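You operate a simulated robot arm through the tools that you are given. There is no shell and no other tool. Be economical: measure what you need, move in short steps, check, and stop when the job is done.

The job below is to be done with a simulated robot arm. You get a single attempt, and the scene is never put back.

TASK
Put things in order on the long worktop. At the end: the yellow egg cosy is on the brown spare saucer; the green soup tin (marked "LEEK SOUP") from the long worktop stands where the yellow egg cosy stood; the white bulb (marked "5 W") from the long worktop stands where the clear glass stood; the clear glass from the long worktop stands where the green soup tin stood; whatever was shut is shut again. Leave all else as you found it, and nothing knocked over. Set down upright: egg cosy.
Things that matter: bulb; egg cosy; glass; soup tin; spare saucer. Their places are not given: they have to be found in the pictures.

It is judged by the outcome, as a careful person would: the job done as asked, and still so three seconds after it is handed in. It fails if anything else is knocked over, pushed out of place, dropped, spilled or broken.

THE ROBOT
A 6-joint arm with a two-finger parallel gripper, fixed in place. Base frame: the origin is at the foot of the arm, x ahead of it, y to its left, z up; the work surface is at about z = 910. Readings come in mm, rad, newtons and seconds.
With the tool pointing down near the work surface it reaches from about 240 to 620 mm from the base axis. Its first joint turns from -1.152 to 1.152 rad. Payload 2.7 kg.
The tool frame sits at the grasp point between the pads (the TCP): z along the fingers, y along the line on which they close. The tips reach 23 mm beyond it. The gripper opens to 94 mm. The fingers are 38 mm wide and 10 mm thick; the gripper's body (54 by 96 mm) begins 39 mm behind the TCP.
Orientation is told as [roll, pitch, yaw] about the base's x, y, z axes, in that order, counted from this pose: with the fingers straight down and closing along the base's y, the tool's x points along the base's -x, its y along +y and its z along -z.

THE INTERFACE
- The arm moves only by the tool step_arm. Its argument "commands" is a list that holds one entry, the list of rows, each a list of 7 numbers: the shift along the base's x, y, z in mm, then the turn, a rotation vector about the base's x, y, z in rad, then the opening, from 0 (shut) to 1 (fully open). In form: [[[x, y, z, rx, ry, rz, claw], ...]]. A call has 1 to 20 rows; each row is the pose to reach, as a shift and turn from the pose commanded when the call began. A row lasts 0.2 s, in which the tool goes at most 50 mm and 0.15 rad; a call with a longer step from one row to the next is refused whole, and so is a gripper value outside its range. A pose out of reach is approached as far as the arm can. The call stops where the force on the tool passes 40 N (or 10 N more than at its start, if that is more) or the arm is blocked; 0.2 s more then pass. Each finger travels about 45 mm/s and halts on what it meets, pressing with about 38 N; the grip force reading is that of the motor and also rises with nothing between the fingers. The clock runs only during rows and for 0.2 s after the last one: add rows that repeat a pose to give the fingers time. It gives the time, the measured TCP pose, the force on the tool (base axes), the opening and the grip force at its end, in the units of the frame above (readings bear some noise), with the torque about the TCP (base axes, N m) and any sound that the robot's microphone picked up.
- Cameras (640 x 400 px; columns grow to the right, rows downward): "scene" is fixed at [66.8, -421.3, 1414.2]; the picture's right is [0.86, -0.51, 0.00], its down [-0.24, -0.41, -0.88] and it looks along [0.45, 0.75, -0.48] (base axes); focal length 373 px, centre (320, 200). "wrist" rides on the gripper at [86, 16, -74] in the tool frame; the picture's right is [-0.18, 0.98, 0.00], its down [-0.58, -0.11, -0.81] and it looks along [-0.79, -0.15, 0.59] (tool axes); focal length 243 px, centre (320, 200).
- grab_frame(camera): a new picture of that camera. The clock stands still meanwhile.
- pixel_to_xyz(camera, pixels): for up to 12 pixels [column, row] of the newest picture of that camera ("zoom" is the newest enlarged one), the place [x, y, z] in the base frame of the surface seen there, good to about 3 mm. The clock stands still meanwhile.
- close_up(camera, box): a new picture of the part [left, top, right, bottom] of that camera's present view, enlarged. The clock stands still meanwhile.
- finish_job(): hands the job in; it is judged then, once.

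Work in short steps. Measure before you move; look again where a grasp or a placing could have gone wrong, and mend it. You have 80 turns and 34 pictures in all, those below and enlarged ones among them. Open the gripper and draw the arm clear of the work before you hand the job in, unless the task says otherwise; then end with one line.

The tools are called after "Call:" by a JSON object that holds its "api" and its "payload". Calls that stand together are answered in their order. step_arm: Moves the arm, as the interface text tells. Its arguments: {"type":"object","properties":{"commands":{"type":"array","items":{"type":"array","items":{"type":"array","items":{"type":"number"}}}}},"required":["commands"]} The other tools are called the same way: grab_frame (camera) takes a picture; pixel_to_xyz (camera, pixels) gives the place of the surface under pixels of a picture; close_up (camera, box) takes an enlarged picture of a part of a camera's view; finish_job () hands the job in.

At the start:

```text
clock: 0.0
tcp_pos: [367.6, 285.9, 1185.3]
ee_rot: [0.003, 0.0, 0.001]
force: [-0.2, 0.4, 0.9]
moment: [-0.02, 0.02, -0.01]
finger_gap: 94.0
gripper_force: 0.1
```

scene: 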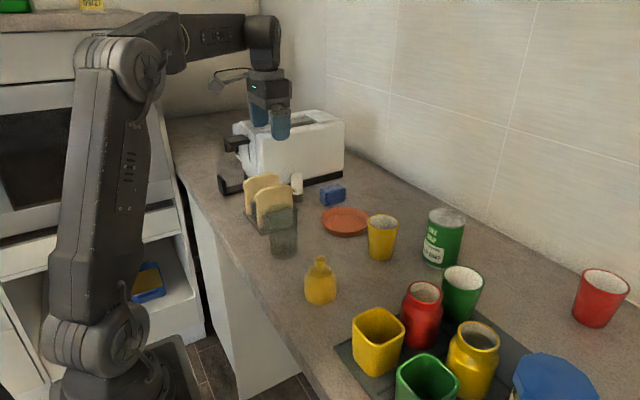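
wrist: 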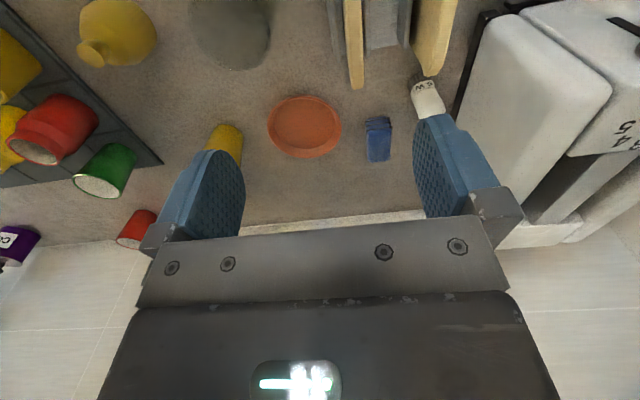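

The scene shows the cosy near (320,280), the glass near (284,235), the tin near (443,237), the bulb near (297,184) and the saucer near (345,221). I'll enlarge this area to measure them.

Call:
{"api": "close_up", "payload": {"camera": "scene", "box": [210, 150, 370, 310]}}

Call:
{"api": "close_up", "payload": {"camera": "scene", "box": [310, 160, 510, 320]}}

Call:
{"api": "pixel_to_xyz", "payload": {"camera": "scene", "pixels": [[345, 221], [320, 262], [320, 285], [320, 302], [284, 208], [284, 235], [284, 256], [443, 215], [440, 240], [438, 266], [297, 180], [297, 195]]}}

```text
2.50 times, centred on (290, 230) of scene
```

zoom: 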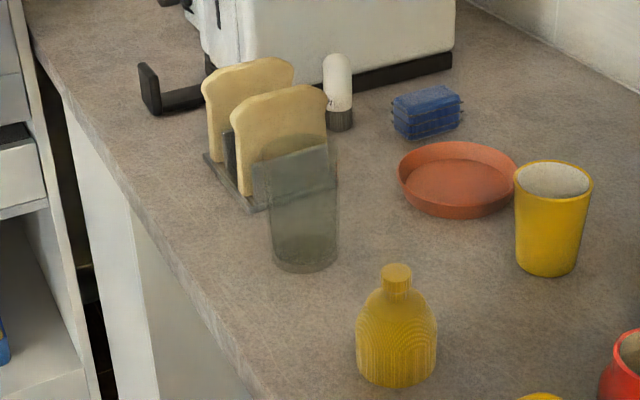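

```text
2.50 times, centred on (410, 240) of scene
```

zoom: 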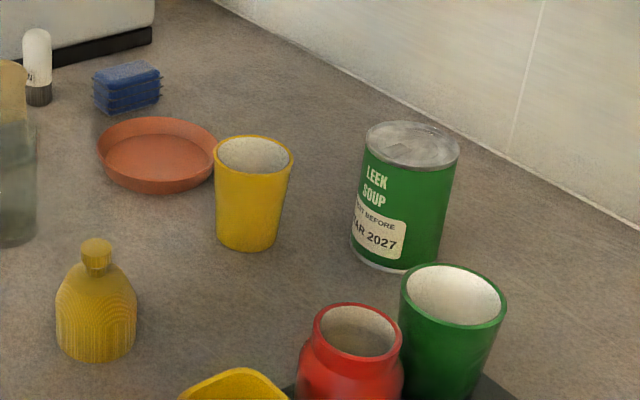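

```text
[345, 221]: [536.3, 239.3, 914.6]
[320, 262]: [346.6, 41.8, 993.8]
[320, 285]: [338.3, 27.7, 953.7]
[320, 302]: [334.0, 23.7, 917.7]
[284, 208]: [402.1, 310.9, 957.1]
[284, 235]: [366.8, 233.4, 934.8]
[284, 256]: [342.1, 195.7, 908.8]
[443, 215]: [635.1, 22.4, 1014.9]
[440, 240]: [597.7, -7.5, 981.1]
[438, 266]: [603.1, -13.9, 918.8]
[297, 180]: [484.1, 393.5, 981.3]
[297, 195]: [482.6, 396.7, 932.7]
```

I need finer points on the cosy, saucer, tin and cup. I'll take them from the newest enlarged picture.

Call:
{"api": "pixel_to_xyz", "payload": {"camera": "zoom", "pixels": [[96, 243], [96, 275], [96, 300], [60, 315], [134, 315], [96, 355], [100, 152], [212, 150], [155, 186], [158, 121], [155, 160], [96, 262]]}}

Call:
{"api": "pixel_to_xyz", "payload": {"camera": "zoom", "pixels": [[412, 126], [412, 146], [412, 168], [370, 146], [455, 150], [380, 266], [395, 220], [254, 137], [254, 172], [217, 152], [291, 155], [248, 247]]}}

```text
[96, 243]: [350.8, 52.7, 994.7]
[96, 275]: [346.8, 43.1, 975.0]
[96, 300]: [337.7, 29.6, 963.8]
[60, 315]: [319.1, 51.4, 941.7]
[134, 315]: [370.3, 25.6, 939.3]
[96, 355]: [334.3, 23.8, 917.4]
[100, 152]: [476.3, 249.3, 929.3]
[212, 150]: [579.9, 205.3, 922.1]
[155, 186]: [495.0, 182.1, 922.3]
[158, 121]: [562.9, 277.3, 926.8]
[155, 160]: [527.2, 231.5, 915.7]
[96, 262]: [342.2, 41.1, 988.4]
```

```text
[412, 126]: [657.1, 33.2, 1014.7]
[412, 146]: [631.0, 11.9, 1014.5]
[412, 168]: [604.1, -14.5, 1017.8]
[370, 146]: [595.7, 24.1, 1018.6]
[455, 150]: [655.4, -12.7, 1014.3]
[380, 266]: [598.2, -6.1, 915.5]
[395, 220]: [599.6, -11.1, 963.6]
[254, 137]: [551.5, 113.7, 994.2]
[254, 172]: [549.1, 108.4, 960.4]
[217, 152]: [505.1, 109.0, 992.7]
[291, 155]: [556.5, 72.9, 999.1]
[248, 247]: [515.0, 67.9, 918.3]
```

Next I'll measure the neighbouring cups on the mat, plus the bulb and toast rack, so I can choose the finger directions.

Call:
{"api": "pixel_to_xyz", "payload": {"camera": "scene", "pixels": [[353, 325], [378, 310], [403, 325], [404, 295], [423, 284], [441, 295], [443, 280], [463, 268], [483, 283], [340, 340], [425, 355], [360, 372]]}}

Call:
{"api": "pixel_to_xyz", "payload": {"camera": "wrist", "pixels": [[427, 85], [427, 98], [415, 100], [443, 105], [425, 115], [354, 80], [428, 70], [377, 140], [338, 60], [407, 40], [500, 60], [270, 30]]}}

Call:
{"api": "close_up", "payload": {"camera": "wrist", "box": [180, 0, 480, 180]}}

```text
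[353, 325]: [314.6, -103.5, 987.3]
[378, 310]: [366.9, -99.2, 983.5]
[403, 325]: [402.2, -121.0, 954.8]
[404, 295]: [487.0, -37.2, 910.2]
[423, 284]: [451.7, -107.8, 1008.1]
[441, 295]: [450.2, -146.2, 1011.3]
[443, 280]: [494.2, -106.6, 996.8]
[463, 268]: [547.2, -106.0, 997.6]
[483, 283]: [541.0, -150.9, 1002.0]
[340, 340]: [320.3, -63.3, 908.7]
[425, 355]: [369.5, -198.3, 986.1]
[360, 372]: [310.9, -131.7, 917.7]
```

```text
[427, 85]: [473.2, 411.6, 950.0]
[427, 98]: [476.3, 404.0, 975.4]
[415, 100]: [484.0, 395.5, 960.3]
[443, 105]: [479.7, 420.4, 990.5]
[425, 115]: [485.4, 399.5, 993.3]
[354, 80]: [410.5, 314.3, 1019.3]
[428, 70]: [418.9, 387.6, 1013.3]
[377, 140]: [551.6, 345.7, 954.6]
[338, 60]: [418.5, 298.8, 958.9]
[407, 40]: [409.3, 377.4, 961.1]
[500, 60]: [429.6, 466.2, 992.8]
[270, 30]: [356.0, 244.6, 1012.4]
```

```text
2.13 times, centred on (330, 90) of wrist
```

zoom: 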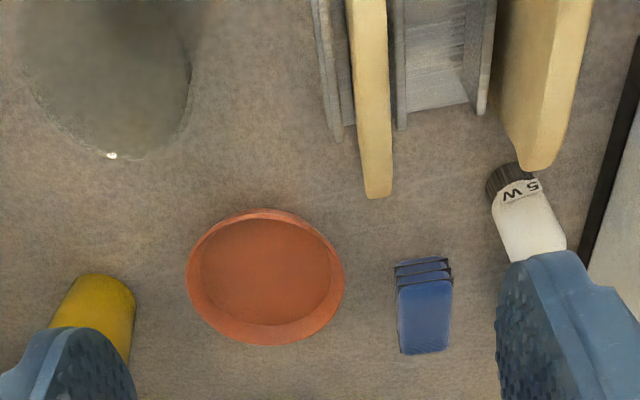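

The square cup and red jar are well clear at y < -95, so closing along y is safe at the cosy. I'm moving above the cosy, to about (349,48,1080), and looking with the wrist camera.

Call:
{"api": "step_arm", "payload": {"commands": [[[-4, -45, 0, 0, 0, 0, 1], [-8, -90, 0, 0, 0, 0, 1], [-12, -135, 0, 0, 0, 0, 1], [-16, -180, -10, 0, 0, 0, 1], [-19, -215, -40, 0, 0, 0, 1], [-19, -238, -75, 0, 0, 0, 1], [-19, -238, -105, 0, 0, 0, 1], [-19, -238, -105, 0, 0, 0, 1]]]}}

Call:
{"api": "grab_frame", "payload": {"camera": "wrist"}}

```text
clock: 1.8
tcp_pos: [351.1, 47.0, 1079.3]
ee_rot: [0.003, 0.0, -0.001]
force: [-0.7, -0.1, 0.1]
moment: [0.02, -0.01, -0.02]
finger_gap: 94.0
gripper_force: 0.1
```

```text
28 pictures are left
```

wrist: 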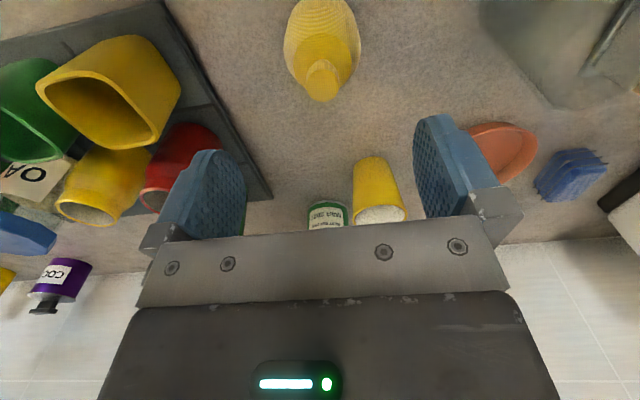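

The knob shows at (322,85), about where the tool axis points. I'll check it with measured points.

Call:
{"api": "pixel_to_xyz", "payload": {"camera": "wrist", "pixels": [[322, 85], [322, 70], [310, 78], [336, 78], [286, 45], [359, 45], [322, 97], [322, 50], [322, 212], [312, 212], [346, 212], [328, 202]]}}

```text
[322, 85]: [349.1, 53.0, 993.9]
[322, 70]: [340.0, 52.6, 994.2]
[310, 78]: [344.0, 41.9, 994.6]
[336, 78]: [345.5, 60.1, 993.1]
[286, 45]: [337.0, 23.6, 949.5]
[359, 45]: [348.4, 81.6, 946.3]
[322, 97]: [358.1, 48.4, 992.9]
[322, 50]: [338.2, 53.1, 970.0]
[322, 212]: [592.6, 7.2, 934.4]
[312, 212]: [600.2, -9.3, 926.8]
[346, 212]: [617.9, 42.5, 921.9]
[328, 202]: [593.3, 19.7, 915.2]
```

The cosy's centre is about (348,51.5), its top is at z 994 and its body is about 58 wide. I'm descending to TCP z ≈ 960, which keeps the palm just above the knob, and then closing.

Call:
{"api": "step_arm", "payload": {"commands": [[[-2, 4, -40, 0, 0, 0, 1], [-2, 4, -80, 0, 0, 0, 1], [-2, 4, -105, 0, 0, 0, 1], [-2, 4, -120, 0, 0, 0, 1], [-2, 4, -120, 0, 0, 0, 0.8], [-2, 4, -120, 0, 0, 0, 0.6], [-2, 4, -120, 0, 0, 0, 0.5], [-2, 4, -120, 0, 0, 0, 0.4], [-2, 4, -120, 0, 0, 0, 0.4]]]}}

```text
clock: 3.8
tcp_pos: [347.3, 52.9, 961.1]
ee_rot: [0.002, 0.001, -0.001]
force: [-1.1, 0.0, 0.2]
moment: [0.03, -0.02, -0.01]
finger_gap: 59.9
gripper_force: 38.4
```

The fingers have halted at 59.9 mm, so the cosy is held. I'm lifting straight up and moving partway to the saucer, then looking.

Call:
{"api": "step_arm", "payload": {"commands": [[[0, 0, 10, 0, 0, 0, 0.4], [0, 0, 40, 0, 0, 0, 0.4], [0, 0, 80, 0, 0, 0, 0.4], [0, 0, 120, 0, 0, 0, 0.4], [0, 40, 130, 0, 0, 0, 0.4], [20, 80, 130, 0, 0, 0, 0.4], [40, 120, 130, 0, 0, 0, 0.4], [65, 160, 130, 0, 0, 0, 0.4], [90, 178, 130, 0, 0, 0, 0.4], [90, 178, 130, 0, 0, 0, 0.4]]]}}

Call:
{"api": "grab_frame", "payload": {"camera": "wrist"}}

```text
clock: 6.0
tcp_pos: [436.6, 230.4, 1091.2]
ee_rot: [0.0, -0.001, 0.0]
force: [-0.6, 0.1, -0.3]
moment: [-0.01, 0.02, 0.03]
finger_gap: 59.9
gripper_force: 38.0
```

```text
27 pictures are left
```

wrist: 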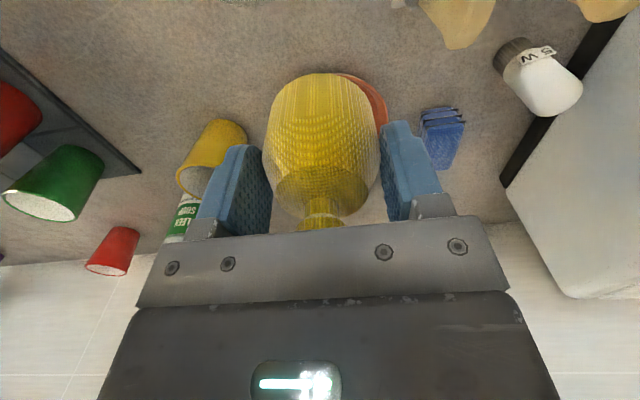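

The cosy hangs upright in the grip. The saucer's centre, from its rim points, is (528.5,228.5) with its floor near z 915. I'm moving over it and down to just above contact.

Call:
{"api": "step_arm", "payload": {"commands": [[[45, -1, 0, 0, 0, 0, 0.4], [92, -2, 0, 0, 0, 0, 0.4], [92, -2, -40, 0, 0, 0, 0.4], [92, -2, -80, 0, 0, 0, 0.4], [92, -2, -110, 0, 0, 0, 0.4], [92, -2, -118, 0, 0, 0, 0.4], [92, -2, -118, 0, 0, 0, 0.4]]]}}

Call:
{"api": "close_up", "payload": {"camera": "scene", "box": [280, 140, 408, 260]}}

```text
clock: 7.6
tcp_pos: [528.2, 228.7, 972.1]
ee_rot: [0.0, 0.001, -0.001]
force: [0.1, -0.2, -0.5]
moment: [-0.03, -0.03, 0.03]
finger_gap: 60.1
gripper_force: 38.4
```

```text
3.33 times, centred on (344, 200) of scene
```

zoom: 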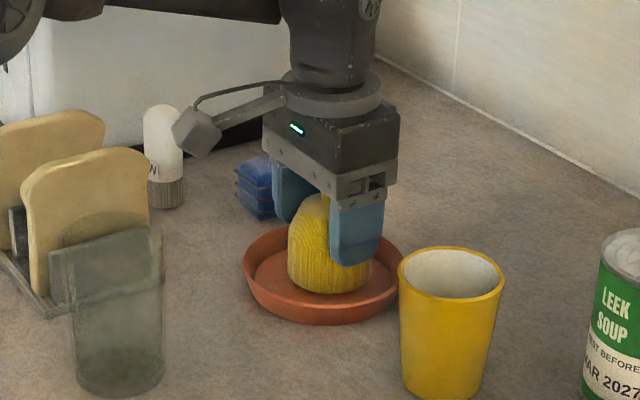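

The cosy is over the saucer's middle, about 5 mm above its floor. I'm lowering gently until the force shows contact.

Call:
{"api": "step_arm", "payload": {"commands": [[[0, 0, -2, 0, 0, 0, 0.4], [0, 0, -4, 0, 0, 0, 0.4], [0, 0, -5, 0, 0, 0, 0.4], [0, 0, -5, 0, 0, 0, 0.4]]]}}

```text
clock: 8.6
tcp_pos: [528.8, 229.2, 968.6]
ee_rot: [0.001, 0.0, 0.0]
force: [0.6, 0.0, -0.9]
moment: [-0.02, -0.01, -0.02]
finger_gap: 60.3
gripper_force: 38.4
```

There's no clear contact yet at z 968.6. I'm lowering a little more.

Call:
{"api": "step_arm", "payload": {"commands": [[[0, 0, -1, 0, 0, 0, 0.4], [0, 0, -2, 0, 0, 0, 0.4], [0, 0, -2, 0, 0, 0, 0.4]]]}}

```text
clock: 9.4
tcp_pos: [528.2, 229.0, 966.6]
ee_rot: [0.001, 0.0, 0.002]
force: [-0.2, -0.2, -0.2]
moment: [0.0, 0.0, 0.02]
finger_gap: 60.2
gripper_force: 37.7
```

Call:
{"api": "step_arm", "payload": {"commands": [[[0, 0, -1, 0, 0, 0, 0.4], [0, 0, -2, 0, 0, 0, 0.4], [0, 0, -2, 0, 0, 0, 0.4]]]}}

```text
clock: 10.2
tcp_pos: [528.8, 228.4, 966.7]
ee_rot: [0.001, -0.004, -0.001]
force: [-4.1, 0.7, 13.0]
moment: [-0.19, 0.21, -0.03]
finger_gap: 60.1
gripper_force: 38.1
```

Contact shows at z 966.7 with 13 N. I'm backing off 1.5 mm to ease the press, then opening and rising clear.

Call:
{"api": "step_arm", "payload": {"commands": [[[0, 0, 1.5, 0, 0, 0, 0.4], [0, 0, 1.5, 0, 0, 0, 0.65], [0, 0, 1.5, 0, 0, 0, 0.85], [0, 0, 1.5, 0, 0, 0, 0.95], [0, 0, 1.5, 0, 0, 0, 0.95], [0, 0, 20, 0, 0, 0, 0.95], [0, 0, 60, 0, 0, 0, 1], [0, 0, 110, 0, 0, 0, 1], [0, 0, 110, 0, 0, 0, 1]]]}}

Call:
{"api": "grab_frame", "payload": {"camera": "wrist"}}

```text
clock: 12.2
tcp_pos: [529.2, 227.4, 1075.4]
ee_rot: [0.0, -0.001, -0.001]
force: [0.2, -0.3, -0.3]
moment: [0.03, -0.05, -0.01]
finger_gap: 94.0
gripper_force: 0.2
```

```text
25 pictures are left
```

wrist: 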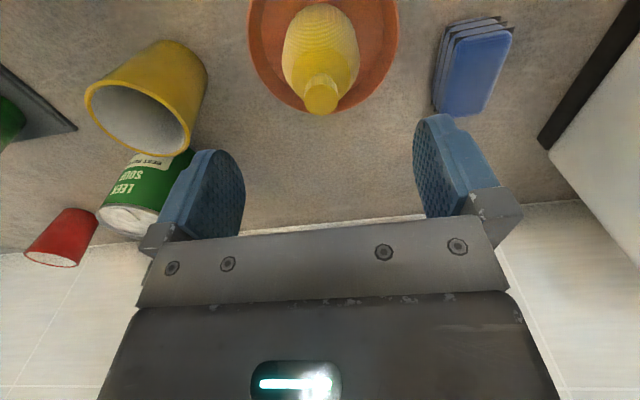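

The cosy stands upright in the saucer. Next I'm moving toward the tin, staying high, to about (570,9,1110).

Call:
{"api": "step_arm", "payload": {"commands": [[[0, 0, 35, 0, 0, 0, 1], [0, -45, 35, 0, 0, 0, 1], [0, -90, 35, 0, 0, 0, 1], [0, -135, 35, 0, 0, 0, 1], [0, -180, 35, 0, 0, 0, 1], [20, -218, 35, 0, 0, 0, 1], [30, -218, 35, 0, 0, 0, 1], [30, -218, 35, 0, 0, 0, 1]]]}}

Call:
{"api": "grab_frame", "payload": {"camera": "wrist"}}

```text
clock: 14.0
tcp_pos: [557.9, 10.4, 1108.5]
ee_rot: [0.001, 0.0, 0.0]
force: [-1.0, -0.2, 0.4]
moment: [-0.03, -0.01, -0.01]
finger_gap: 93.9
gripper_force: 0.0
```

```text
24 pictures are left
```

wrist: 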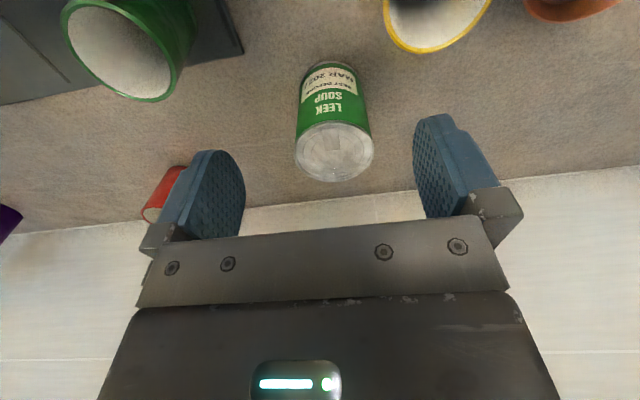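

The tin's lid is centred near (334,152). I'll measure its edges and the wall line.

Call:
{"api": "pixel_to_xyz", "payload": {"camera": "wrist", "pixels": [[334, 127], [336, 178], [298, 152], [371, 150], [335, 152], [330, 65], [335, 200], [335, 210], [304, 100], [367, 100], [450, 187], [180, 175]]}}

```text
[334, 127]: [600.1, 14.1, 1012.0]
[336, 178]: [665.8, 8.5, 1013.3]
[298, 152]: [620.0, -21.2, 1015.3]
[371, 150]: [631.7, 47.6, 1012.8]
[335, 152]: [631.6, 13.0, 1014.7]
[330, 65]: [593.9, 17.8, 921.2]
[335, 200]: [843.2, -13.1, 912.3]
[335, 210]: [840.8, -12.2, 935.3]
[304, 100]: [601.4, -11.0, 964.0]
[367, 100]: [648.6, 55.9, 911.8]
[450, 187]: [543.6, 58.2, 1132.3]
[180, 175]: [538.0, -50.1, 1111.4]
```

The tin is centred near (631,13) with a diameter of about 69 and its top at 1014. I'm going out over it at z ≈ 1060 to check the reach.

Call:
{"api": "step_arm", "payload": {"commands": [[[40, 2, 0, 0, 0, 0, 1], [71, 2, 0, 0, 0, 0, 1], [71, 2, -30, 0, 0, 0, 1], [71, 2, -50, 0, 0, 0, 1], [71, 2, -50, 0, 0, 0, 1]]]}}

```text
clock: 15.2
tcp_pos: [618.2, 10.5, 1055.5]
ee_rot: [0.002, -0.002, -0.001]
force: [-0.6, -0.4, -0.6]
moment: [0.02, 0.04, 0.0]
finger_gap: 93.9
gripper_force: 0.0
out of reach, approached as far as the arm can: row 2, 3, 4, 5
```

The arm stops at x ≈ 618, short of 631. I'm tilting the fingers outward by 0.15 rad about y to gain reach, staying above the tin.

Call:
{"api": "step_arm", "payload": {"commands": [[[0, 0, 10, 0, -0.08, 0, 1], [0, 0, 10, 0, -0.15, 0, 1], [0, 0, 10, 0, -0.15, 0, 1]]]}}

```text
clock: 16.0
tcp_pos: [618.3, 11.0, 1064.9]
ee_rot: [0.002, -0.149, -0.001]
force: [0.5, 0.1, 0.2]
moment: [0.01, 0.0, -0.03]
finger_gap: 93.9
gripper_force: 0.1
```

Tilt gives headroom. I'm shifting out 11 mm and descending to z ≈ 986 with the fingers open.

Call:
{"api": "step_arm", "payload": {"commands": [[[11, 2, 0, 0, 0, 0, 1], [11, 2, -30, 0, 0, 0, 1], [11, 2, -60, 0, 0, 0, 1], [11, 2, -78, 0, 0, 0, 1], [11, 2, -78, 0, 0, 0, 1]]]}}

Call:
{"api": "grab_frame", "payload": {"camera": "scene"}}

```text
clock: 17.2
tcp_pos: [628.6, 13.3, 988.2]
ee_rot: [0.001, -0.149, 0.001]
force: [-0.4, -0.4, -0.5]
moment: [0.0, 0.01, -0.03]
finger_gap: 94.2
gripper_force: 0.1
```

```text
23 pictures are left
```

scene: 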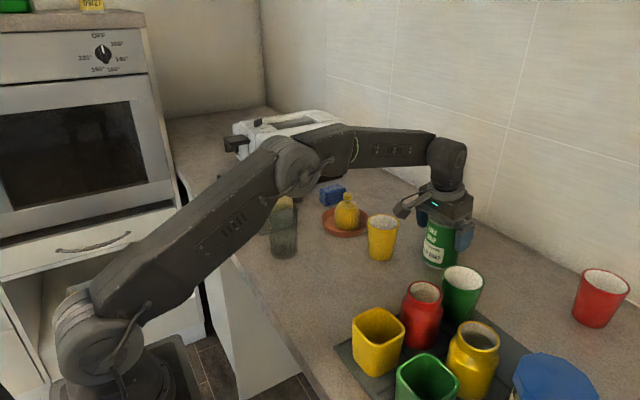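

The fingers straddle the tin. I'm closing on it and then lifting a little.

Call:
{"api": "step_arm", "payload": {"commands": [[[0, 0, 0, 0, 0, 0, 0.85], [0, 0, 0, 0, 0, 0, 0.7], [0, 0, 0, 0, 0, 0, 0.6], [0, 0, 0, 0, 0, 0, 0.55], [0, 0, 0, 0, 0, 0, 0.55], [0, 0, 4, 0, 0, 0, 0.55], [0, 0, 15, 0, 0, 0, 0.55], [0, 0, 15, 0, 0, 0, 0.55]]]}}

```text
clock: 19.0
tcp_pos: [629.2, 12.4, 1000.9]
ee_rot: [0.003, -0.149, -0.001]
force: [-0.4, 0.1, -4.9]
moment: [-0.01, -0.01, -0.02]
finger_gap: 72.6
gripper_force: 37.9
```

The tin is held at 72.6 mm and weighs about 5 N. I'm raising it high and carrying it toward the cosy's old place (348,51.5), keeping the same tilt.

Call:
{"api": "step_arm", "payload": {"commands": [[[0, 0, 40, 0, 0, 0, 0.55], [0, 0, 80, 0, 0, 0, 0.55], [0, 0, 120, 0, 0, 0, 0.55], [-40, 6, 125, 0, 0, 0, 0.55], [-80, 12, 125, 0, 0, 0, 0.55], [-120, 18, 125, 0, 0, 0, 0.55], [-160, 24, 125, 0, 0, 0, 0.55], [-200, 30, 125, 0, 0, 0, 0.55], [-240, 36, 125, 0, 0, 0, 0.55], [-270, 39, 125, 0, 0, 0, 0.55], [-283, 39, 110, 0, 0, 0, 0.55], [-283, 39, 70, 0, 0, 0, 0.55], [-283, 39, 30, 0, 0, 0, 0.55], [-283, 39, 10, 0, 0, 0, 0.55], [-283, 39, 10, 0, 0, 0, 0.55]]]}}

Call:
{"api": "close_up", "payload": {"camera": "scene", "box": [240, 200, 400, 320]}}

```text
clock: 22.2
tcp_pos: [345.9, 52.5, 1013.0]
ee_rot: [0.0, -0.149, 0.0]
force: [0.1, 0.0, -3.7]
moment: [0.02, 0.01, 0.05]
finger_gap: 72.4
gripper_force: 38.1
out of reach, approached as far as the arm can: row 3
```

```text
3.33 times, centred on (320, 260) of scene
```

zoom: 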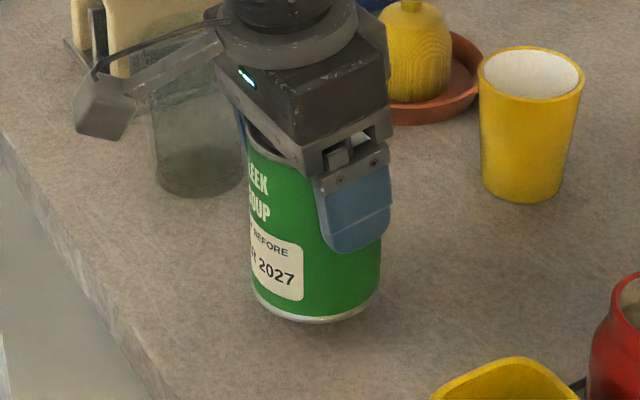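

The tin is upright over the spot and about 25 mm above the worktop. I'm lowering it to just above contact, then inching down.

Call:
{"api": "step_arm", "payload": {"commands": [[[0, 0, -12, 0, 0, 0, 0.55], [0, 0, -20, 0, 0, 0, 0.55], [0, 0, -23, 0, 0, 0, 0.55], [0, 0, -25, 0, 0, 0, 0.55], [0, 0, -25, 0, 0, 0, 0.55]]]}}

```text
clock: 23.4
tcp_pos: [346.6, 51.8, 988.2]
ee_rot: [0.0, -0.151, 0.0]
force: [-1.8, 0.2, -1.9]
moment: [-0.08, 0.03, -0.02]
finger_gap: 72.7
gripper_force: 37.8
```

The load has dropped from about -4.5 to -1.9 N, so the tin is just touching. I'm going down 1 mm more, releasing and rising.

Call:
{"api": "step_arm", "payload": {"commands": [[[0, 0, -1, 0, 0, 0, 0.55], [0, 0, -1, 0, 0, 0, 0.55]]]}}

```text
clock: 24.0
tcp_pos: [346.8, 51.7, 986.7]
ee_rot: [0.0, -0.152, -0.001]
force: [-10.2, -3.1, 22.8]
moment: [-0.77, 0.67, -0.26]
finger_gap: 72.6
gripper_force: 38.1
```

Firm contact at 23 N. I'm easing up 0.8 mm, opening fully and rising.

Call:
{"api": "step_arm", "payload": {"commands": [[[0, 0, 0.8, 0, 0, 0, 0.55], [0, 0, 0.8, 0, 0, 0, 0.7], [0, 0, 0.8, 0, 0, 0, 0.85], [0, 0, 0.8, 0, 0, 0, 1], [0, 0, 0.8, 0, 0, 0, 1], [0, 0, 0.8, 0, 0, 0, 1], [0, 0, 30, 0, 0, 0, 1], [0, 0, 75, 0, 0, 0, 1], [0, 0, 120, 0, 0, 0, 1], [0, 0, 120, 0, 0, 0, 1]]]}}

Call:
{"api": "grab_frame", "payload": {"camera": "scene"}}

```text
clock: 26.2
tcp_pos: [347.0, 50.3, 1107.3]
ee_rot: [0.001, -0.149, 0.0]
force: [0.2, -0.4, -0.7]
moment: [-0.01, -0.03, -0.02]
finger_gap: 94.1
gripper_force: 0.1
```

```text
21 pictures are left
```

scene: 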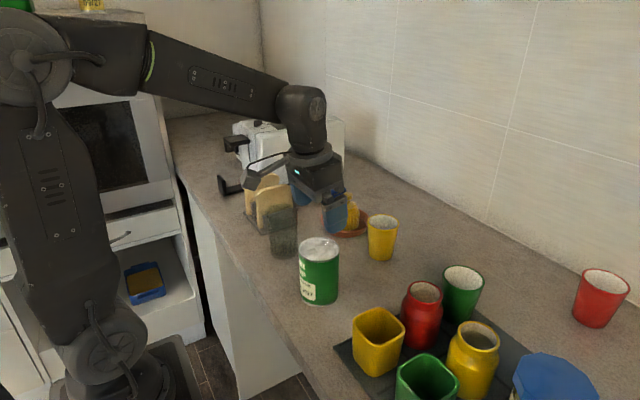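

The tin stands upright in the cosy's old place. I'm moving over the glass, near (344,198), to measure it with the wrist camera.

Call:
{"api": "step_arm", "payload": {"commands": [[[0, 40, 40, 0, 0, 0, 1], [0, 80, 50, 0, 0, 0, 1], [-10, 120, 50, 0, 0, 0, 1], [-15, 147, 50, 0, 0, 0, 1], [-15, 147, 50, 0, 0, 0, 1]]]}}

Call:
{"api": "grab_frame", "payload": {"camera": "wrist"}}

Call:
{"api": "close_up", "payload": {"camera": "scene", "box": [220, 160, 348, 290]}}

```text
refused: row 1 steps farther than a row can; nothing moved
```

```text
20 pictures are left
```

wrist: 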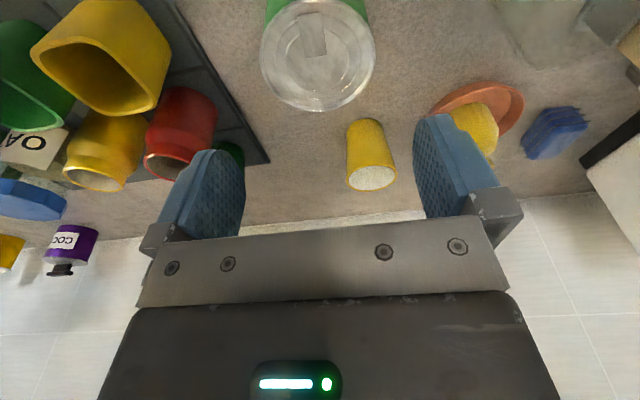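

```text
3.08 times, centred on (284, 225) of scene
```

zoom: 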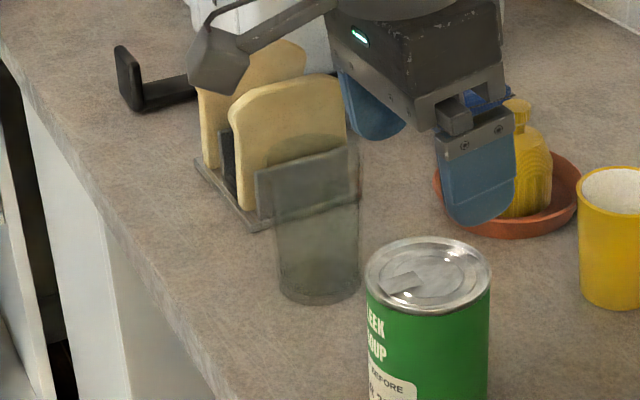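

The first row was too long, so nothing moved. I'm retrying with shorter steps and taking points on the placed tin's lid first.

Call:
{"api": "pixel_to_xyz", "payload": {"camera": "wrist", "pixels": [[317, 5], [318, 105], [262, 50], [373, 50], [317, 52]]}}

Call:
{"api": "step_arm", "payload": {"commands": [[[0, 20, 40, 0, 0, 0, 1], [0, 60, 50, 0, 0, 0, 1], [-10, 105, 50, 0, 0, 0, 1], [-15, 147, 50, 0, 0, 0, 1], [-15, 147, 50, 0, 0, 0, 1]]]}}

Call:
{"api": "grab_frame", "payload": {"camera": "wrist"}}

```text
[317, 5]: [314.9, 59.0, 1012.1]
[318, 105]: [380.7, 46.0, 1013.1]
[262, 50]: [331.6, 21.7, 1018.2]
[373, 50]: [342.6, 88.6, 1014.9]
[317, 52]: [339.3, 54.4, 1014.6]
```

```text
clock: 27.4
tcp_pos: [332.6, 198.6, 1158.1]
ee_rot: [0.002, -0.151, 0.001]
force: [0.3, -0.3, 0.2]
moment: [0.02, 0.01, -0.03]
finger_gap: 94.1
gripper_force: 0.0
```

```text
18 pictures are left
```

wrist: 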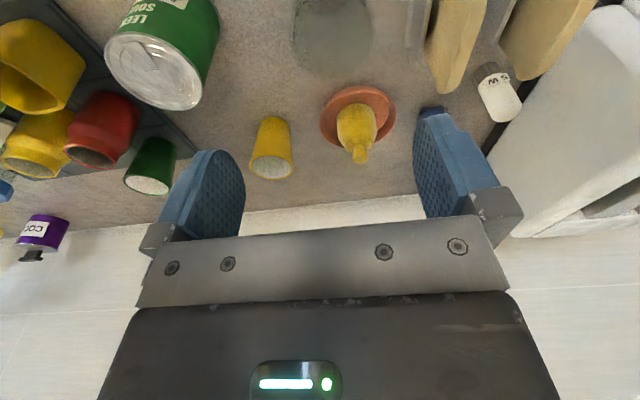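

The tin's lid is centred near (348,54), which is good. The glass shows at about columns 291–374; I'll enlarge it.

Call:
{"api": "close_up", "payload": {"camera": "wrist", "box": [250, 0, 442, 120]}}

```text
3.33 times, centred on (346, 60) of wrist
```

zoom: 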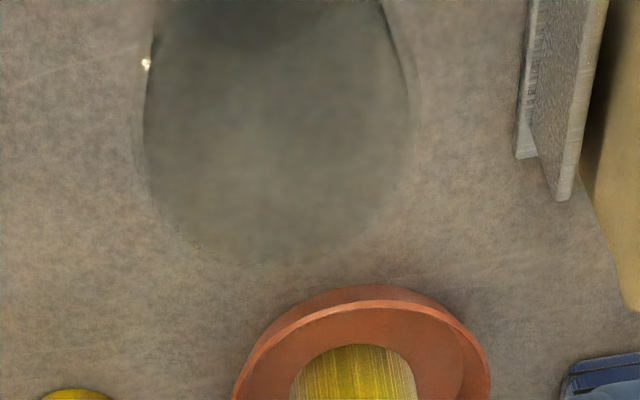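

Call:
{"api": "pixel_to_xyz", "payload": {"camera": "zoom", "pixels": [[138, 130], [415, 110], [270, 255], [270, 200], [170, 30], [390, 30], [270, 100], [205, 235], [350, 235], [525, 150], [565, 195]]}}

```text
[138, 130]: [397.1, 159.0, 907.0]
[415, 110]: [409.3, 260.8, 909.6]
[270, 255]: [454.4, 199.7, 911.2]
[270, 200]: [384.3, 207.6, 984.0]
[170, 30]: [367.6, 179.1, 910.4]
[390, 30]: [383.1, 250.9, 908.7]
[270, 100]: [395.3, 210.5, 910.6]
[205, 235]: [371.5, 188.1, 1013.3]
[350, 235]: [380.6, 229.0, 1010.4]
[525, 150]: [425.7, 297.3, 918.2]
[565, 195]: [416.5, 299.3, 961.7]
```

From the rim points and the outline's midline the glass is centred near (350,207) with its top at about z 1015–1020. I'm descending with the fingers open to z ≈ 990 and checking with a close-up before closing.

Call:
{"api": "step_arm", "payload": {"commands": [[[17, 8, -30, 0, 0, 0, 1], [17, 8, -70, 0, 0, 0, 1], [17, 8, -95, 0, 0, 0, 1], [17, 8, -95, 0, 0, 0, 1]]]}}

Call:
{"api": "close_up", "payload": {"camera": "wrist", "box": [160, 0, 480, 200]}}

```text
clock: 28.4
tcp_pos: [349.3, 208.3, 1062.2]
ee_rot: [-0.001, -0.151, 0.0]
force: [1.0, 0.3, -0.8]
moment: [0.02, -0.01, 0.01]
finger_gap: 94.0
gripper_force: 0.0
```

```text
2.00 times, centred on (320, 100) of wrist
```

zoom: 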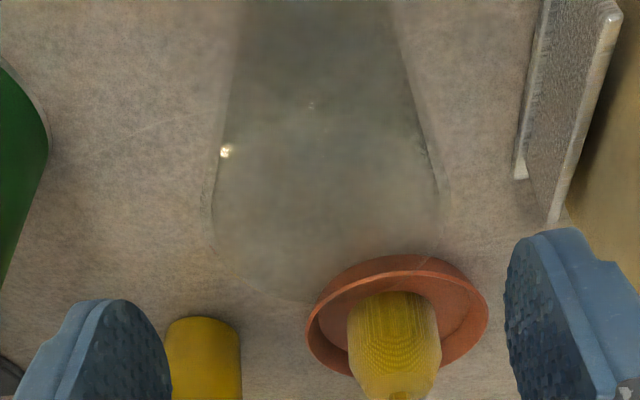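

The rim's outline (columns 212–445, far edge at row 300) puts the centre near (350,210) and the rim at z ≈ 1010. I'm shifting 2 mm in y and descending to z ≈ 985.

Call:
{"api": "step_arm", "payload": {"commands": [[[1, 2, -20, 0, 0, 0, 1], [1, 2, -50, 0, 0, 0, 1], [1, 2, -77, 0, 0, 0, 1], [1, 2, -77, 0, 0, 0, 1]]]}}

Call:
{"api": "close_up", "payload": {"camera": "scene", "box": [220, 160, 348, 290]}}

```text
clock: 29.4
tcp_pos: [348.9, 209.4, 985.2]
ee_rot: [0.003, -0.151, 0.0]
force: [0.7, 0.1, 0.3]
moment: [0.0, -0.01, 0.01]
finger_gap: 94.0
gripper_force: 0.0
```

```text
3.08 times, centred on (284, 225) of scene
```

zoom: 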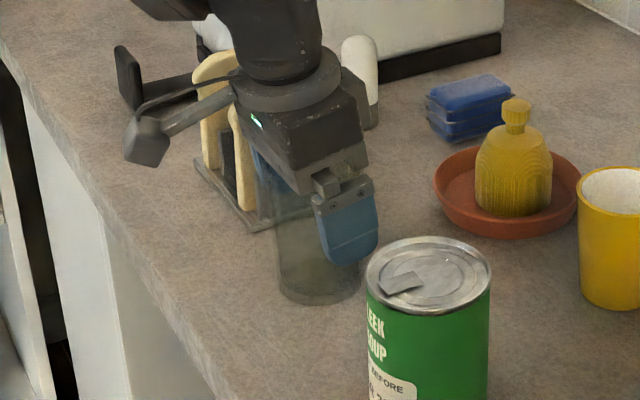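

The fingers straddle the glass without contact. I'm closing on it, with a small lift afterwards.

Call:
{"api": "step_arm", "payload": {"commands": [[[0, 0, 0, 0, 0, 0, 0.88], [0, 0, 0, 0, 0, 0, 0.8], [0, 0, 0, 0, 0, 0, 0.75], [0, 0, 0, 0, 0, 0, 0.7], [0, 0, 0, 0, 0, 0, 0.65], [0, 0, 0, 0, 0, 0, 0.6], [0, 0, 0, 0, 0, 0, 0.55], [0, 0, 0, 0, 0, 0, 0.5], [0, 0, 0, 0, 0, 0, 0.5]]]}}

```text
clock: 31.4
tcp_pos: [349.2, 208.7, 985.0]
ee_rot: [0.002, -0.152, -0.001]
force: [1.3, 0.8, 2.0]
moment: [-0.01, -0.06, 0.03]
finger_gap: 67.2
gripper_force: 37.7
```

The glass is held at 67.2 mm. I'm lifting it high and carrying it over to the tin's old place, keeping the tilt and stopping about 40 mm above the worktop.

Call:
{"api": "step_arm", "payload": {"commands": [[[0, 0, 5, 0, 0, 0, 0.5], [0, 0, 40, 0, 0, 0, 0.5], [0, 0, 80, 0, 0, 0, 0.5], [0, 0, 118, 0, 0, 0, 0.5], [35, -25, 120, 0, 0, 0, 0.5], [70, -50, 120, 0, 0, 0, 0.5], [105, -75, 120, 0, 0, 0, 0.5], [140, -100, 120, 0, 0, 0, 0.5], [175, -125, 120, 0, 0, 0, 0.5], [205, -160, 118, 0, 0, 0, 0.5], [230, -190, 110, 0, 0, 0, 0.5], [255, -196, 90, 0, 0, 0, 0.5], [272, -196, 60, 0, 0, 0, 0.5], [280, -196, 40, 0, 0, 0, 0.5], [280, -196, 40, 0, 0, 0, 0.5]]]}}

Call:
{"api": "grab_frame", "payload": {"camera": "scene"}}

```text
clock: 34.6
tcp_pos: [630.3, 14.4, 1024.3]
ee_rot: [0.002, -0.15, 0.001]
force: [-0.1, -0.2, -1.5]
moment: [-0.03, 0.01, 0.0]
finger_gap: 66.9
gripper_force: 37.5
```

```text
14 pictures are left
```

scene: 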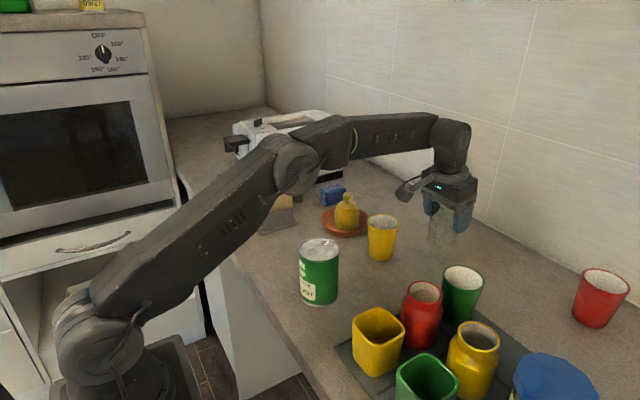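

The glass is in hand above the tin's old spot. I'm lowering it to just above contact.

Call:
{"api": "step_arm", "payload": {"commands": [[[0, -1, -15, 0, 0, 0, 0.5], [0, -1, -27, 0, 0, 0, 0.5], [0, -1, -34, 0, 0, 0, 0.5], [0, -1, -37, 0, 0, 0, 0.5], [0, -1, -37, 0, 0, 0, 0.5]]]}}

```text
clock: 35.8
tcp_pos: [629.7, 12.7, 987.0]
ee_rot: [0.002, -0.15, 0.0]
force: [0.1, -0.5, -1.6]
moment: [0.0, 0.01, 0.01]
finger_gap: 67.1
gripper_force: 38.3
```

Call:
{"api": "step_arm", "payload": {"commands": [[[0, 0, -1, 0, 0, 0, 0.5], [0, 0, -2, 0, 0, 0, 0.5], [0, 0, -2, 0, 0, 0, 0.5]]]}}

```text
clock: 36.6
tcp_pos: [629.9, 12.8, 985.5]
ee_rot: [0.001, -0.15, -0.001]
force: [0.5, -0.3, -2.1]
moment: [-0.03, 0.01, -0.02]
finger_gap: 67.1
gripper_force: 37.9
```

Still no contact at z 985.5. I'm inching down further.

Call:
{"api": "step_arm", "payload": {"commands": [[[0, 0, -0.7, 0, 0, 0, 0.5], [0, 0, -1.2, 0, 0, 0, 0.5], [0, 0, -1.2, 0, 0, 0, 0.5]]]}}

```text
clock: 37.4
tcp_pos: [629.2, 11.8, 986.1]
ee_rot: [-0.001, -0.152, 0.0]
force: [-1.6, 0.6, 5.0]
moment: [-0.15, 0.15, -0.01]
finger_gap: 67.2
gripper_force: 38.1
```

The glass has touched down at about 5 N. I'm opening fully in place and rising straight up.

Call:
{"api": "step_arm", "payload": {"commands": [[[0, 0, 0.3, 0, 0, 0, 0.6], [0, 0, 0.3, 0, 0, 0, 0.75], [0, 0, 0.3, 0, 0, 0, 0.9], [0, 0, 0.3, 0, 0, 0, 1], [0, 0, 0.3, 0, 0, 0, 1], [0, 0, 0.3, 0, 0, 0, 1], [0, 0, 30, 0, 0, 0, 1], [-10, 0, 70, 0, 0, 0, 1], [-30, 0, 110, 0, 0, 0, 1], [-60, 0, 130, 0, 0, 0, 1], [-60, 0, 130, 0, 0, 0, 1]]]}}

Call:
{"api": "close_up", "payload": {"camera": "scene", "box": [320, 140, 520, 265]}}

```text
clock: 39.8
tcp_pos: [569.6, 11.9, 1115.0]
ee_rot: [0.001, -0.151, 0.0]
force: [-0.1, -0.6, 0.1]
moment: [0.0, -0.01, 0.01]
finger_gap: 94.0
gripper_force: 0.1
```

```text
3.20 times, centred on (420, 202) of scene
```

zoom: 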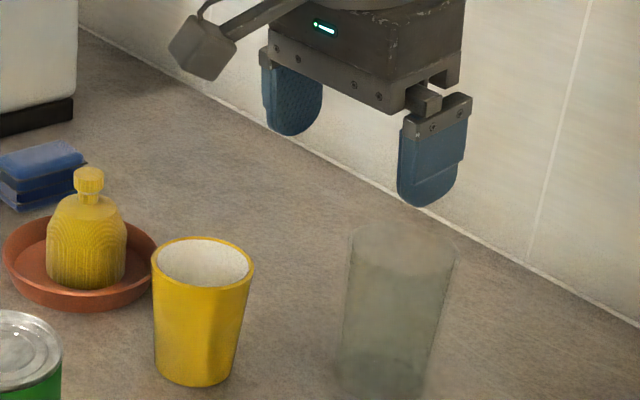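

The glass stands upright at the tin's old spot. I'm taking out the tilt and moving to look at the bulb and its surroundings from about (410,360,1150).

Call:
{"api": "step_arm", "payload": {"commands": [[[-35, 30, 10, 0, 0.05, 0, 1], [-65, 65, 20, 0, 0.1, 0, 1], [-90, 105, 30, 0, 0.15, 0, 1], [-110, 148, 40, 0, 0.15, 0, 1], [-130, 192, 45, 0, 0.15, 0, 1], [-145, 236, 45, 0, 0.15, 0, 1], [-155, 282, 45, 0, 0.15, 0, 1], [-160, 328, 45, 0, 0.15, 0, 1], [-160, 350, 45, 0, 0.15, 0, 1], [-160, 350, 45, 0, 0.15, 0, 1]]]}}

Call:
{"api": "grab_frame", "payload": {"camera": "wrist"}}

```text
clock: 42.0
tcp_pos: [409.5, 362.8, 1160.2]
ee_rot: [0.003, 0.0, -0.001]
force: [0.4, 0.3, -1.1]
moment: [-0.01, 0.0, 0.02]
finger_gap: 94.0
gripper_force: 0.1
```

```text
12 pictures are left
```

wrist: 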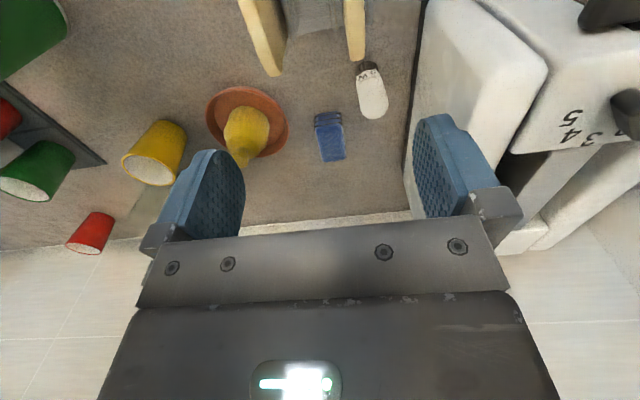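

The bulb is at (371,92) with the rack to its near side and the toaster to its right. I'll measure the bulb, toast edges and toaster face.

Call:
{"api": "pixel_to_xyz", "payload": {"camera": "wrist", "pixels": [[358, 95], [386, 95], [371, 92], [375, 116], [368, 66], [356, 58], [356, 30], [276, 72], [445, 20], [430, 90], [500, 80], [545, 70]]}}

Call:
{"api": "close_up", "payload": {"camera": "wrist", "box": [300, 0, 460, 130]}}

```text
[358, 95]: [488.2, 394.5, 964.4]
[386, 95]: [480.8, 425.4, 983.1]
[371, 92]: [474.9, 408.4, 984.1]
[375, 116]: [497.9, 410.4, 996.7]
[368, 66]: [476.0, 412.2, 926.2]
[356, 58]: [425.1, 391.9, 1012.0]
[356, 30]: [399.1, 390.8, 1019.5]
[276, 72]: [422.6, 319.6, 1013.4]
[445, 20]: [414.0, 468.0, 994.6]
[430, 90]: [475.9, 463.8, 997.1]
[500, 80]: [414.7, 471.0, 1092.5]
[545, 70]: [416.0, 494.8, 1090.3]
```

```text
3.08 times, centred on (380, 65) of wrist
```

zoom: 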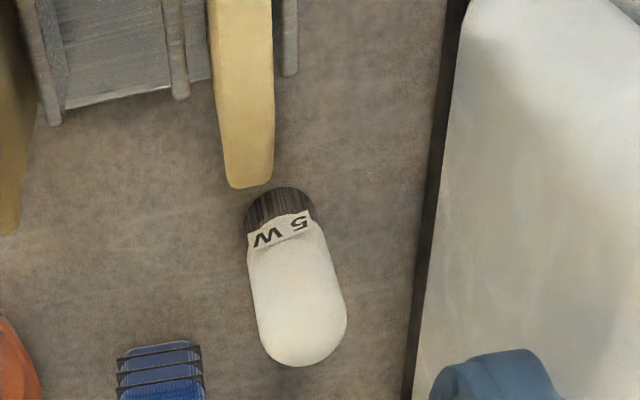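

The bulb's centre is about (488,410), its top is at 998 and it is about 30 wide. The toast ends at x ≈ 428 and the toaster face is at y ≈ 463. Closing along x suits the gap, so I'm yawing +90° at a safe height, which puts the camera on the -y side, and narrowing the opening.

Call:
{"api": "step_arm", "payload": {"commands": [[[5, -5, 0, 0, 0, 0.14, 0.9], [10, -10, 0, 0, 0, 0.28, 0.8], [15, -15, 0, 0, 0, 0.42, 0.7], [20, -20, 0, 0, 0, 0.56, 0.65], [25, -20, 0, 0, 0, 0.7, 0.65], [30, -20, 0, 0, 0, 0.84, 0.65], [35, -20, 0, 0, 0, 0.98, 0.65], [40, -20, 0, 0, 0, 1.12, 0.65], [45, -20, 0, 0, 0, 1.26, 0.65], [50, -20, 0, 0, 0, 1.4, 0.65], [50, -20, 0, 0, 0, 1.5, 0.65], [50, -20, 0, 0, 0, 1.5708, 0.65], [50, -20, 0, 0, 0, 1.5708, 0.65]]]}}

```text
clock: 44.8
tcp_pos: [459.4, 342.9, 1159.0]
ee_rot: [0.002, -0.001, 1.573]
force: [-0.8, 0.2, -0.8]
moment: [0.0, 0.01, 0.01]
finger_gap: 60.9
gripper_force: 0.0
```

The yaw is done. I'm tilting the fingers 0.25 rad toward +y, so the gripper leans away from the toaster, and moving to above the bulb.

Call:
{"api": "step_arm", "payload": {"commands": [[[10, 10, -10, 0.08, 0, 0, 0.65], [20, 20, -20, 0.17, 0, 0, 0.65], [28.5, 35, -40, 0.25, 0, 0, 0.65], [28.5, 55, -70, 0.25, 0, 0, 0.65], [28.5, 66, -105, 0.25, 0, 0, 0.65], [28.5, 66, -120, 0.25, 0, 0, 0.65], [28.5, 66, -120, 0.25, 0, 0, 0.65]]]}}

Call:
{"api": "grab_frame", "payload": {"camera": "wrist"}}

```text
clock: 46.4
tcp_pos: [488.9, 408.3, 1037.7]
ee_rot: [0.002, -0.252, 1.57]
force: [-0.3, -0.1, -0.6]
moment: [0.04, 0.0, 0.01]
finger_gap: 60.9
gripper_force: 0.1
```

```text
10 pictures are left
```

wrist: 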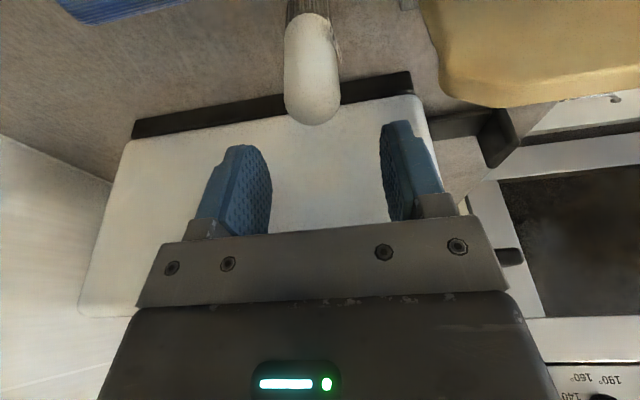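

The bulb shows at columns 284–339, between the fingers. I'll measure it before descending.

Call:
{"api": "pixel_to_xyz", "payload": {"camera": "wrist", "pixels": [[312, 100], [312, 120], [286, 80], [338, 80], [312, 60], [312, 25], [440, 80], [470, 105], [300, 110]]}}

```text
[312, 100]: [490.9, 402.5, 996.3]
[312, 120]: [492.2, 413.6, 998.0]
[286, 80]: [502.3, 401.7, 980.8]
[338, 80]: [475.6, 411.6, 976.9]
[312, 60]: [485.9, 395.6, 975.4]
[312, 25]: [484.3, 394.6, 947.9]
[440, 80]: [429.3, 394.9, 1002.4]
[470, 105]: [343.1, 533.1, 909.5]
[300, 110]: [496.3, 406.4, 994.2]
```

The bulb is centred near (489,409), right under the tool. I'm descending to z ≈ 973 and closing.

Call:
{"api": "step_arm", "payload": {"commands": [[[0, 1, -25, 0, 0, 0, 0.65], [0, 1, -50, 0, 0, 0, 0.65], [0, 1, -65, 0, 0, 0, 0.65], [0, 1, -65, 0, 0, 0, 0.55], [0, 1, -65, 0, 0, 0, 0.45], [0, 1, -65, 0, 0, 0, 0.35], [0, 1, -65, 0, 0, 0, 0.25], [0, 1, -65, 0, 0, 0, 0.2], [0, 1, -65, 0, 0, 0, 0.15], [0, 1, -65, 0, 0, 0, 0.15]]]}}

```text
clock: 48.6
tcp_pos: [487.2, 409.4, 974.1]
ee_rot: [0.002, -0.25, 1.572]
force: [0.2, 0.1, 0.5]
moment: [0.01, -0.01, 0.0]
finger_gap: 30.9
gripper_force: 37.7
```

The bulb is held at 30.9 mm. I'm lifting it straight, then drawing back along -y, clear of the toast, and rising.

Call:
{"api": "step_arm", "payload": {"commands": [[[0, 0, 5, 0, 0, 0, 0.15], [0, 0, 35, 0, 0, 0, 0.15], [0, 0, 65, 0, 0, 0, 0.15], [0, -25, 95, 0, 0, 0, 0.15], [0, -60, 120, 0, 0, 0, 0.15], [-10, -100, 135, 0, 0, 0, 0.15], [-20, -140, 145, 0, 0, 0, 0.15], [-20, -140, 145, 0, 0, 0, 0.15]]]}}

Call:
{"api": "grab_frame", "payload": {"camera": "scene"}}

```text
clock: 50.4
tcp_pos: [467.4, 268.2, 1121.2]
ee_rot: [0.0, -0.249, 1.571]
force: [0.0, 0.0, -0.5]
moment: [0.01, -0.03, 0.0]
finger_gap: 30.8
gripper_force: 38.1
```

```text
9 pictures are left
```

scene: 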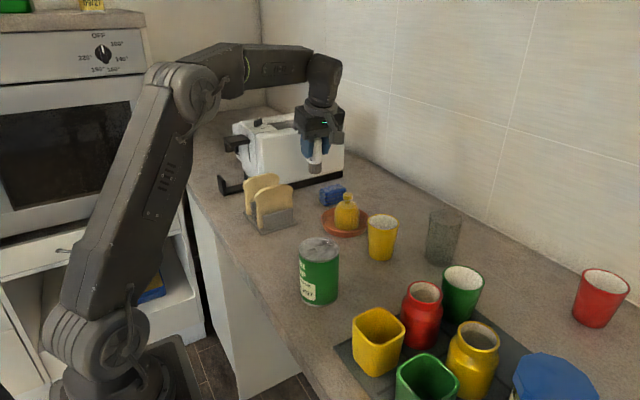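

The bulb hangs upright in the grip. I'm yawing back by 90° about z while moving to above the glass's old place (350,209).

Call:
{"api": "step_arm", "payload": {"commands": [[[-10, -5, 0, 0, 0, -0.14, 0.15], [-20, -10, 0, 0, 0, -0.28, 0.15], [-30, -15, 0, 0, 0, -0.42, 0.15], [-40, -20, 0, 0, 0, -0.56, 0.15], [-50, -25, 0, 0, 0, -0.7, 0.15], [-60, -30, 0, 0, 0, -0.84, 0.15], [-70, -35, 0, 0, 0, -0.98, 0.15], [-80, -40, 0, 0, 0, -1.12, 0.15], [-90, -45, 0, 0, 0, -1.26, 0.15], [-100, -50, 0, 0, 0, -1.4, 0.15], [-110, -55, 0, 0, 0, -1.5, 0.15], [-118, -60, 0, 0, 0, -1.5708, 0.15], [-118, -60, -40, 0, 0, -1.5708, 0.15], [-118, -60, -80, 0, 0, -1.5708, 0.15], [-118, -60, -120, 0, 0, -1.5708, 0.15], [-118, -60, -138, 0, 0, -1.5708, 0.15], [-118, -60, -138, 0, 0, -1.5708, 0.15]]]}}

Call:
{"api": "close_up", "payload": {"camera": "scene", "box": [220, 160, 348, 290]}}

```text
clock: 54.0
tcp_pos: [349.9, 208.2, 980.7]
ee_rot: [0.002, -0.25, 0.0]
force: [-0.2, 0.4, -0.8]
moment: [0.03, -0.01, 0.04]
finger_gap: 30.7
gripper_force: 37.8
```

```text
3.08 times, centred on (284, 225) of scene
```

zoom: 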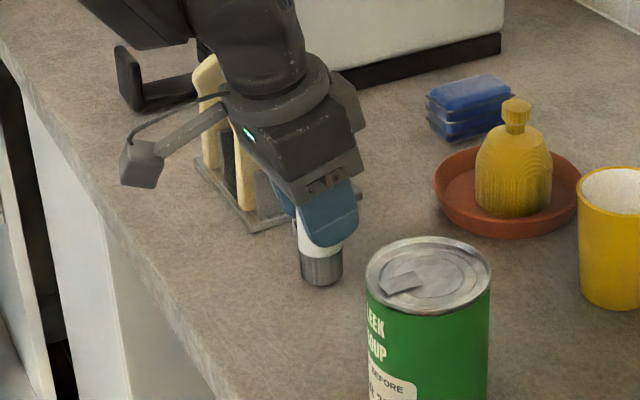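

The bulb is upright, about 7 mm above the worktop and in the glass's old place. I'm inching down.

Call:
{"api": "step_arm", "payload": {"commands": [[[0, 0, -3, 0, 0, 0, 0.15], [0, 0, -5, 0, 0, 0, 0.15], [0, 0, -6, 0, 0, 0, 0.15], [0, 0, -6, 0, 0, 0, 0.15]]]}}

```text
clock: 55.0
tcp_pos: [349.9, 209.3, 974.5]
ee_rot: [0.001, -0.25, 0.0]
force: [-0.3, -0.5, 0.3]
moment: [-0.01, 0.0, 0.01]
finger_gap: 30.6
gripper_force: 38.2
```

Call:
{"api": "step_arm", "payload": {"commands": [[[0, 0, -1, 0, 0, 0, 0.15], [0, 0, -1.5, 0, 0, 0, 0.15], [0, 0, -1.5, 0, 0, 0, 0.15]]]}}

```text
clock: 55.8
tcp_pos: [349.9, 208.4, 973.8]
ee_rot: [0.002, -0.252, 0.0]
force: [-0.3, -0.2, 3.1]
moment: [-0.02, 0.03, 0.0]
finger_gap: 30.7
gripper_force: 38.7
```

It has touched at 3 N. I'm opening slowly and rising clear.

Call:
{"api": "step_arm", "payload": {"commands": [[[0, 0, -0.3, 0, 0, 0, 0.25], [0, 0, -0.3, 0, 0, 0, 0.4], [0, 0, -0.3, 0, 0, 0, 0.55], [0, 0, -0.3, 0, 0, 0, 0.65], [0, 0, -0.3, 0, 0, 0, 0.65], [0, 0, 20, 0, 0, 0, 0.65], [0, 0, 60, 0, 0, 0, 0.65], [0, 0, 105, 0, 0, 0, 0.65], [0, 0, 150, 0, 0, 0, 0.8], [0, 0, 180, 0, 0.1, 0, 1], [0, 0, 200, 0, 0.2, 0, 1], [0, 0, 200, 0, 0.25, 0, 1], [0, 0, 200, 0, 0.25, 0, 1]]]}}

Call:
{"api": "grab_frame", "payload": {"camera": "scene"}}

Call:
{"api": "close_up", "payload": {"camera": "scene", "box": [220, 160, 476, 320]}}

```text
clock: 58.6
tcp_pos: [351.0, 208.9, 1173.8]
ee_rot: [0.003, 0.0, 0.0]
force: [0.6, 0.1, 0.3]
moment: [-0.01, 0.01, 0.0]
finger_gap: 94.2
gripper_force: 0.1
```

```text
7 pictures are left
```

scene: 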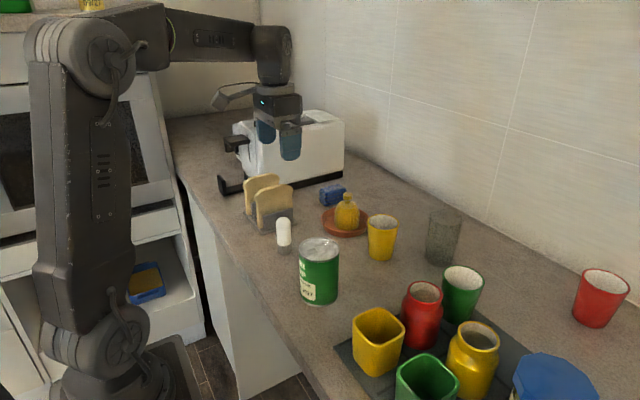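

```text
2.50 times, centred on (348, 240) of scene
```

zoom: 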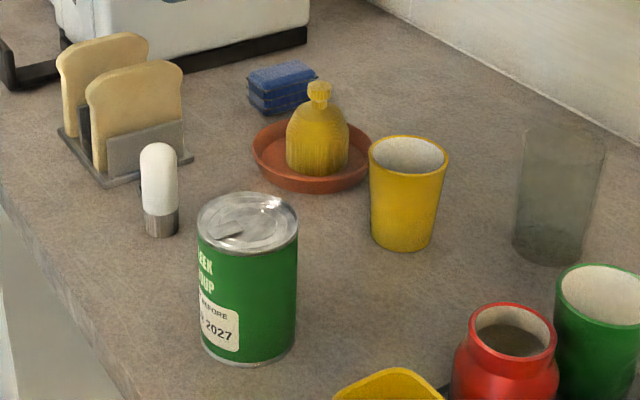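

All four things stand upright where they should: cosy in the saucer, tin in the cosy's old place, glass in the tin's, and bulb in the glass's. The bulb's base is at about (284,251), against (284,253) for the glass before. Nothing else has shifted, the gripper is open and the arm is clear, so I'm handing in.

Call:
{"api": "finish_job", "payload": {}}

```text
The job is handed in.
```

The job is handed in: the egg cosy is upright on the brown saucer, and the soup tin, glass and bulb stand upright in their new places. I opened nothing, and the last picture shows nothing else moved or knocked over.
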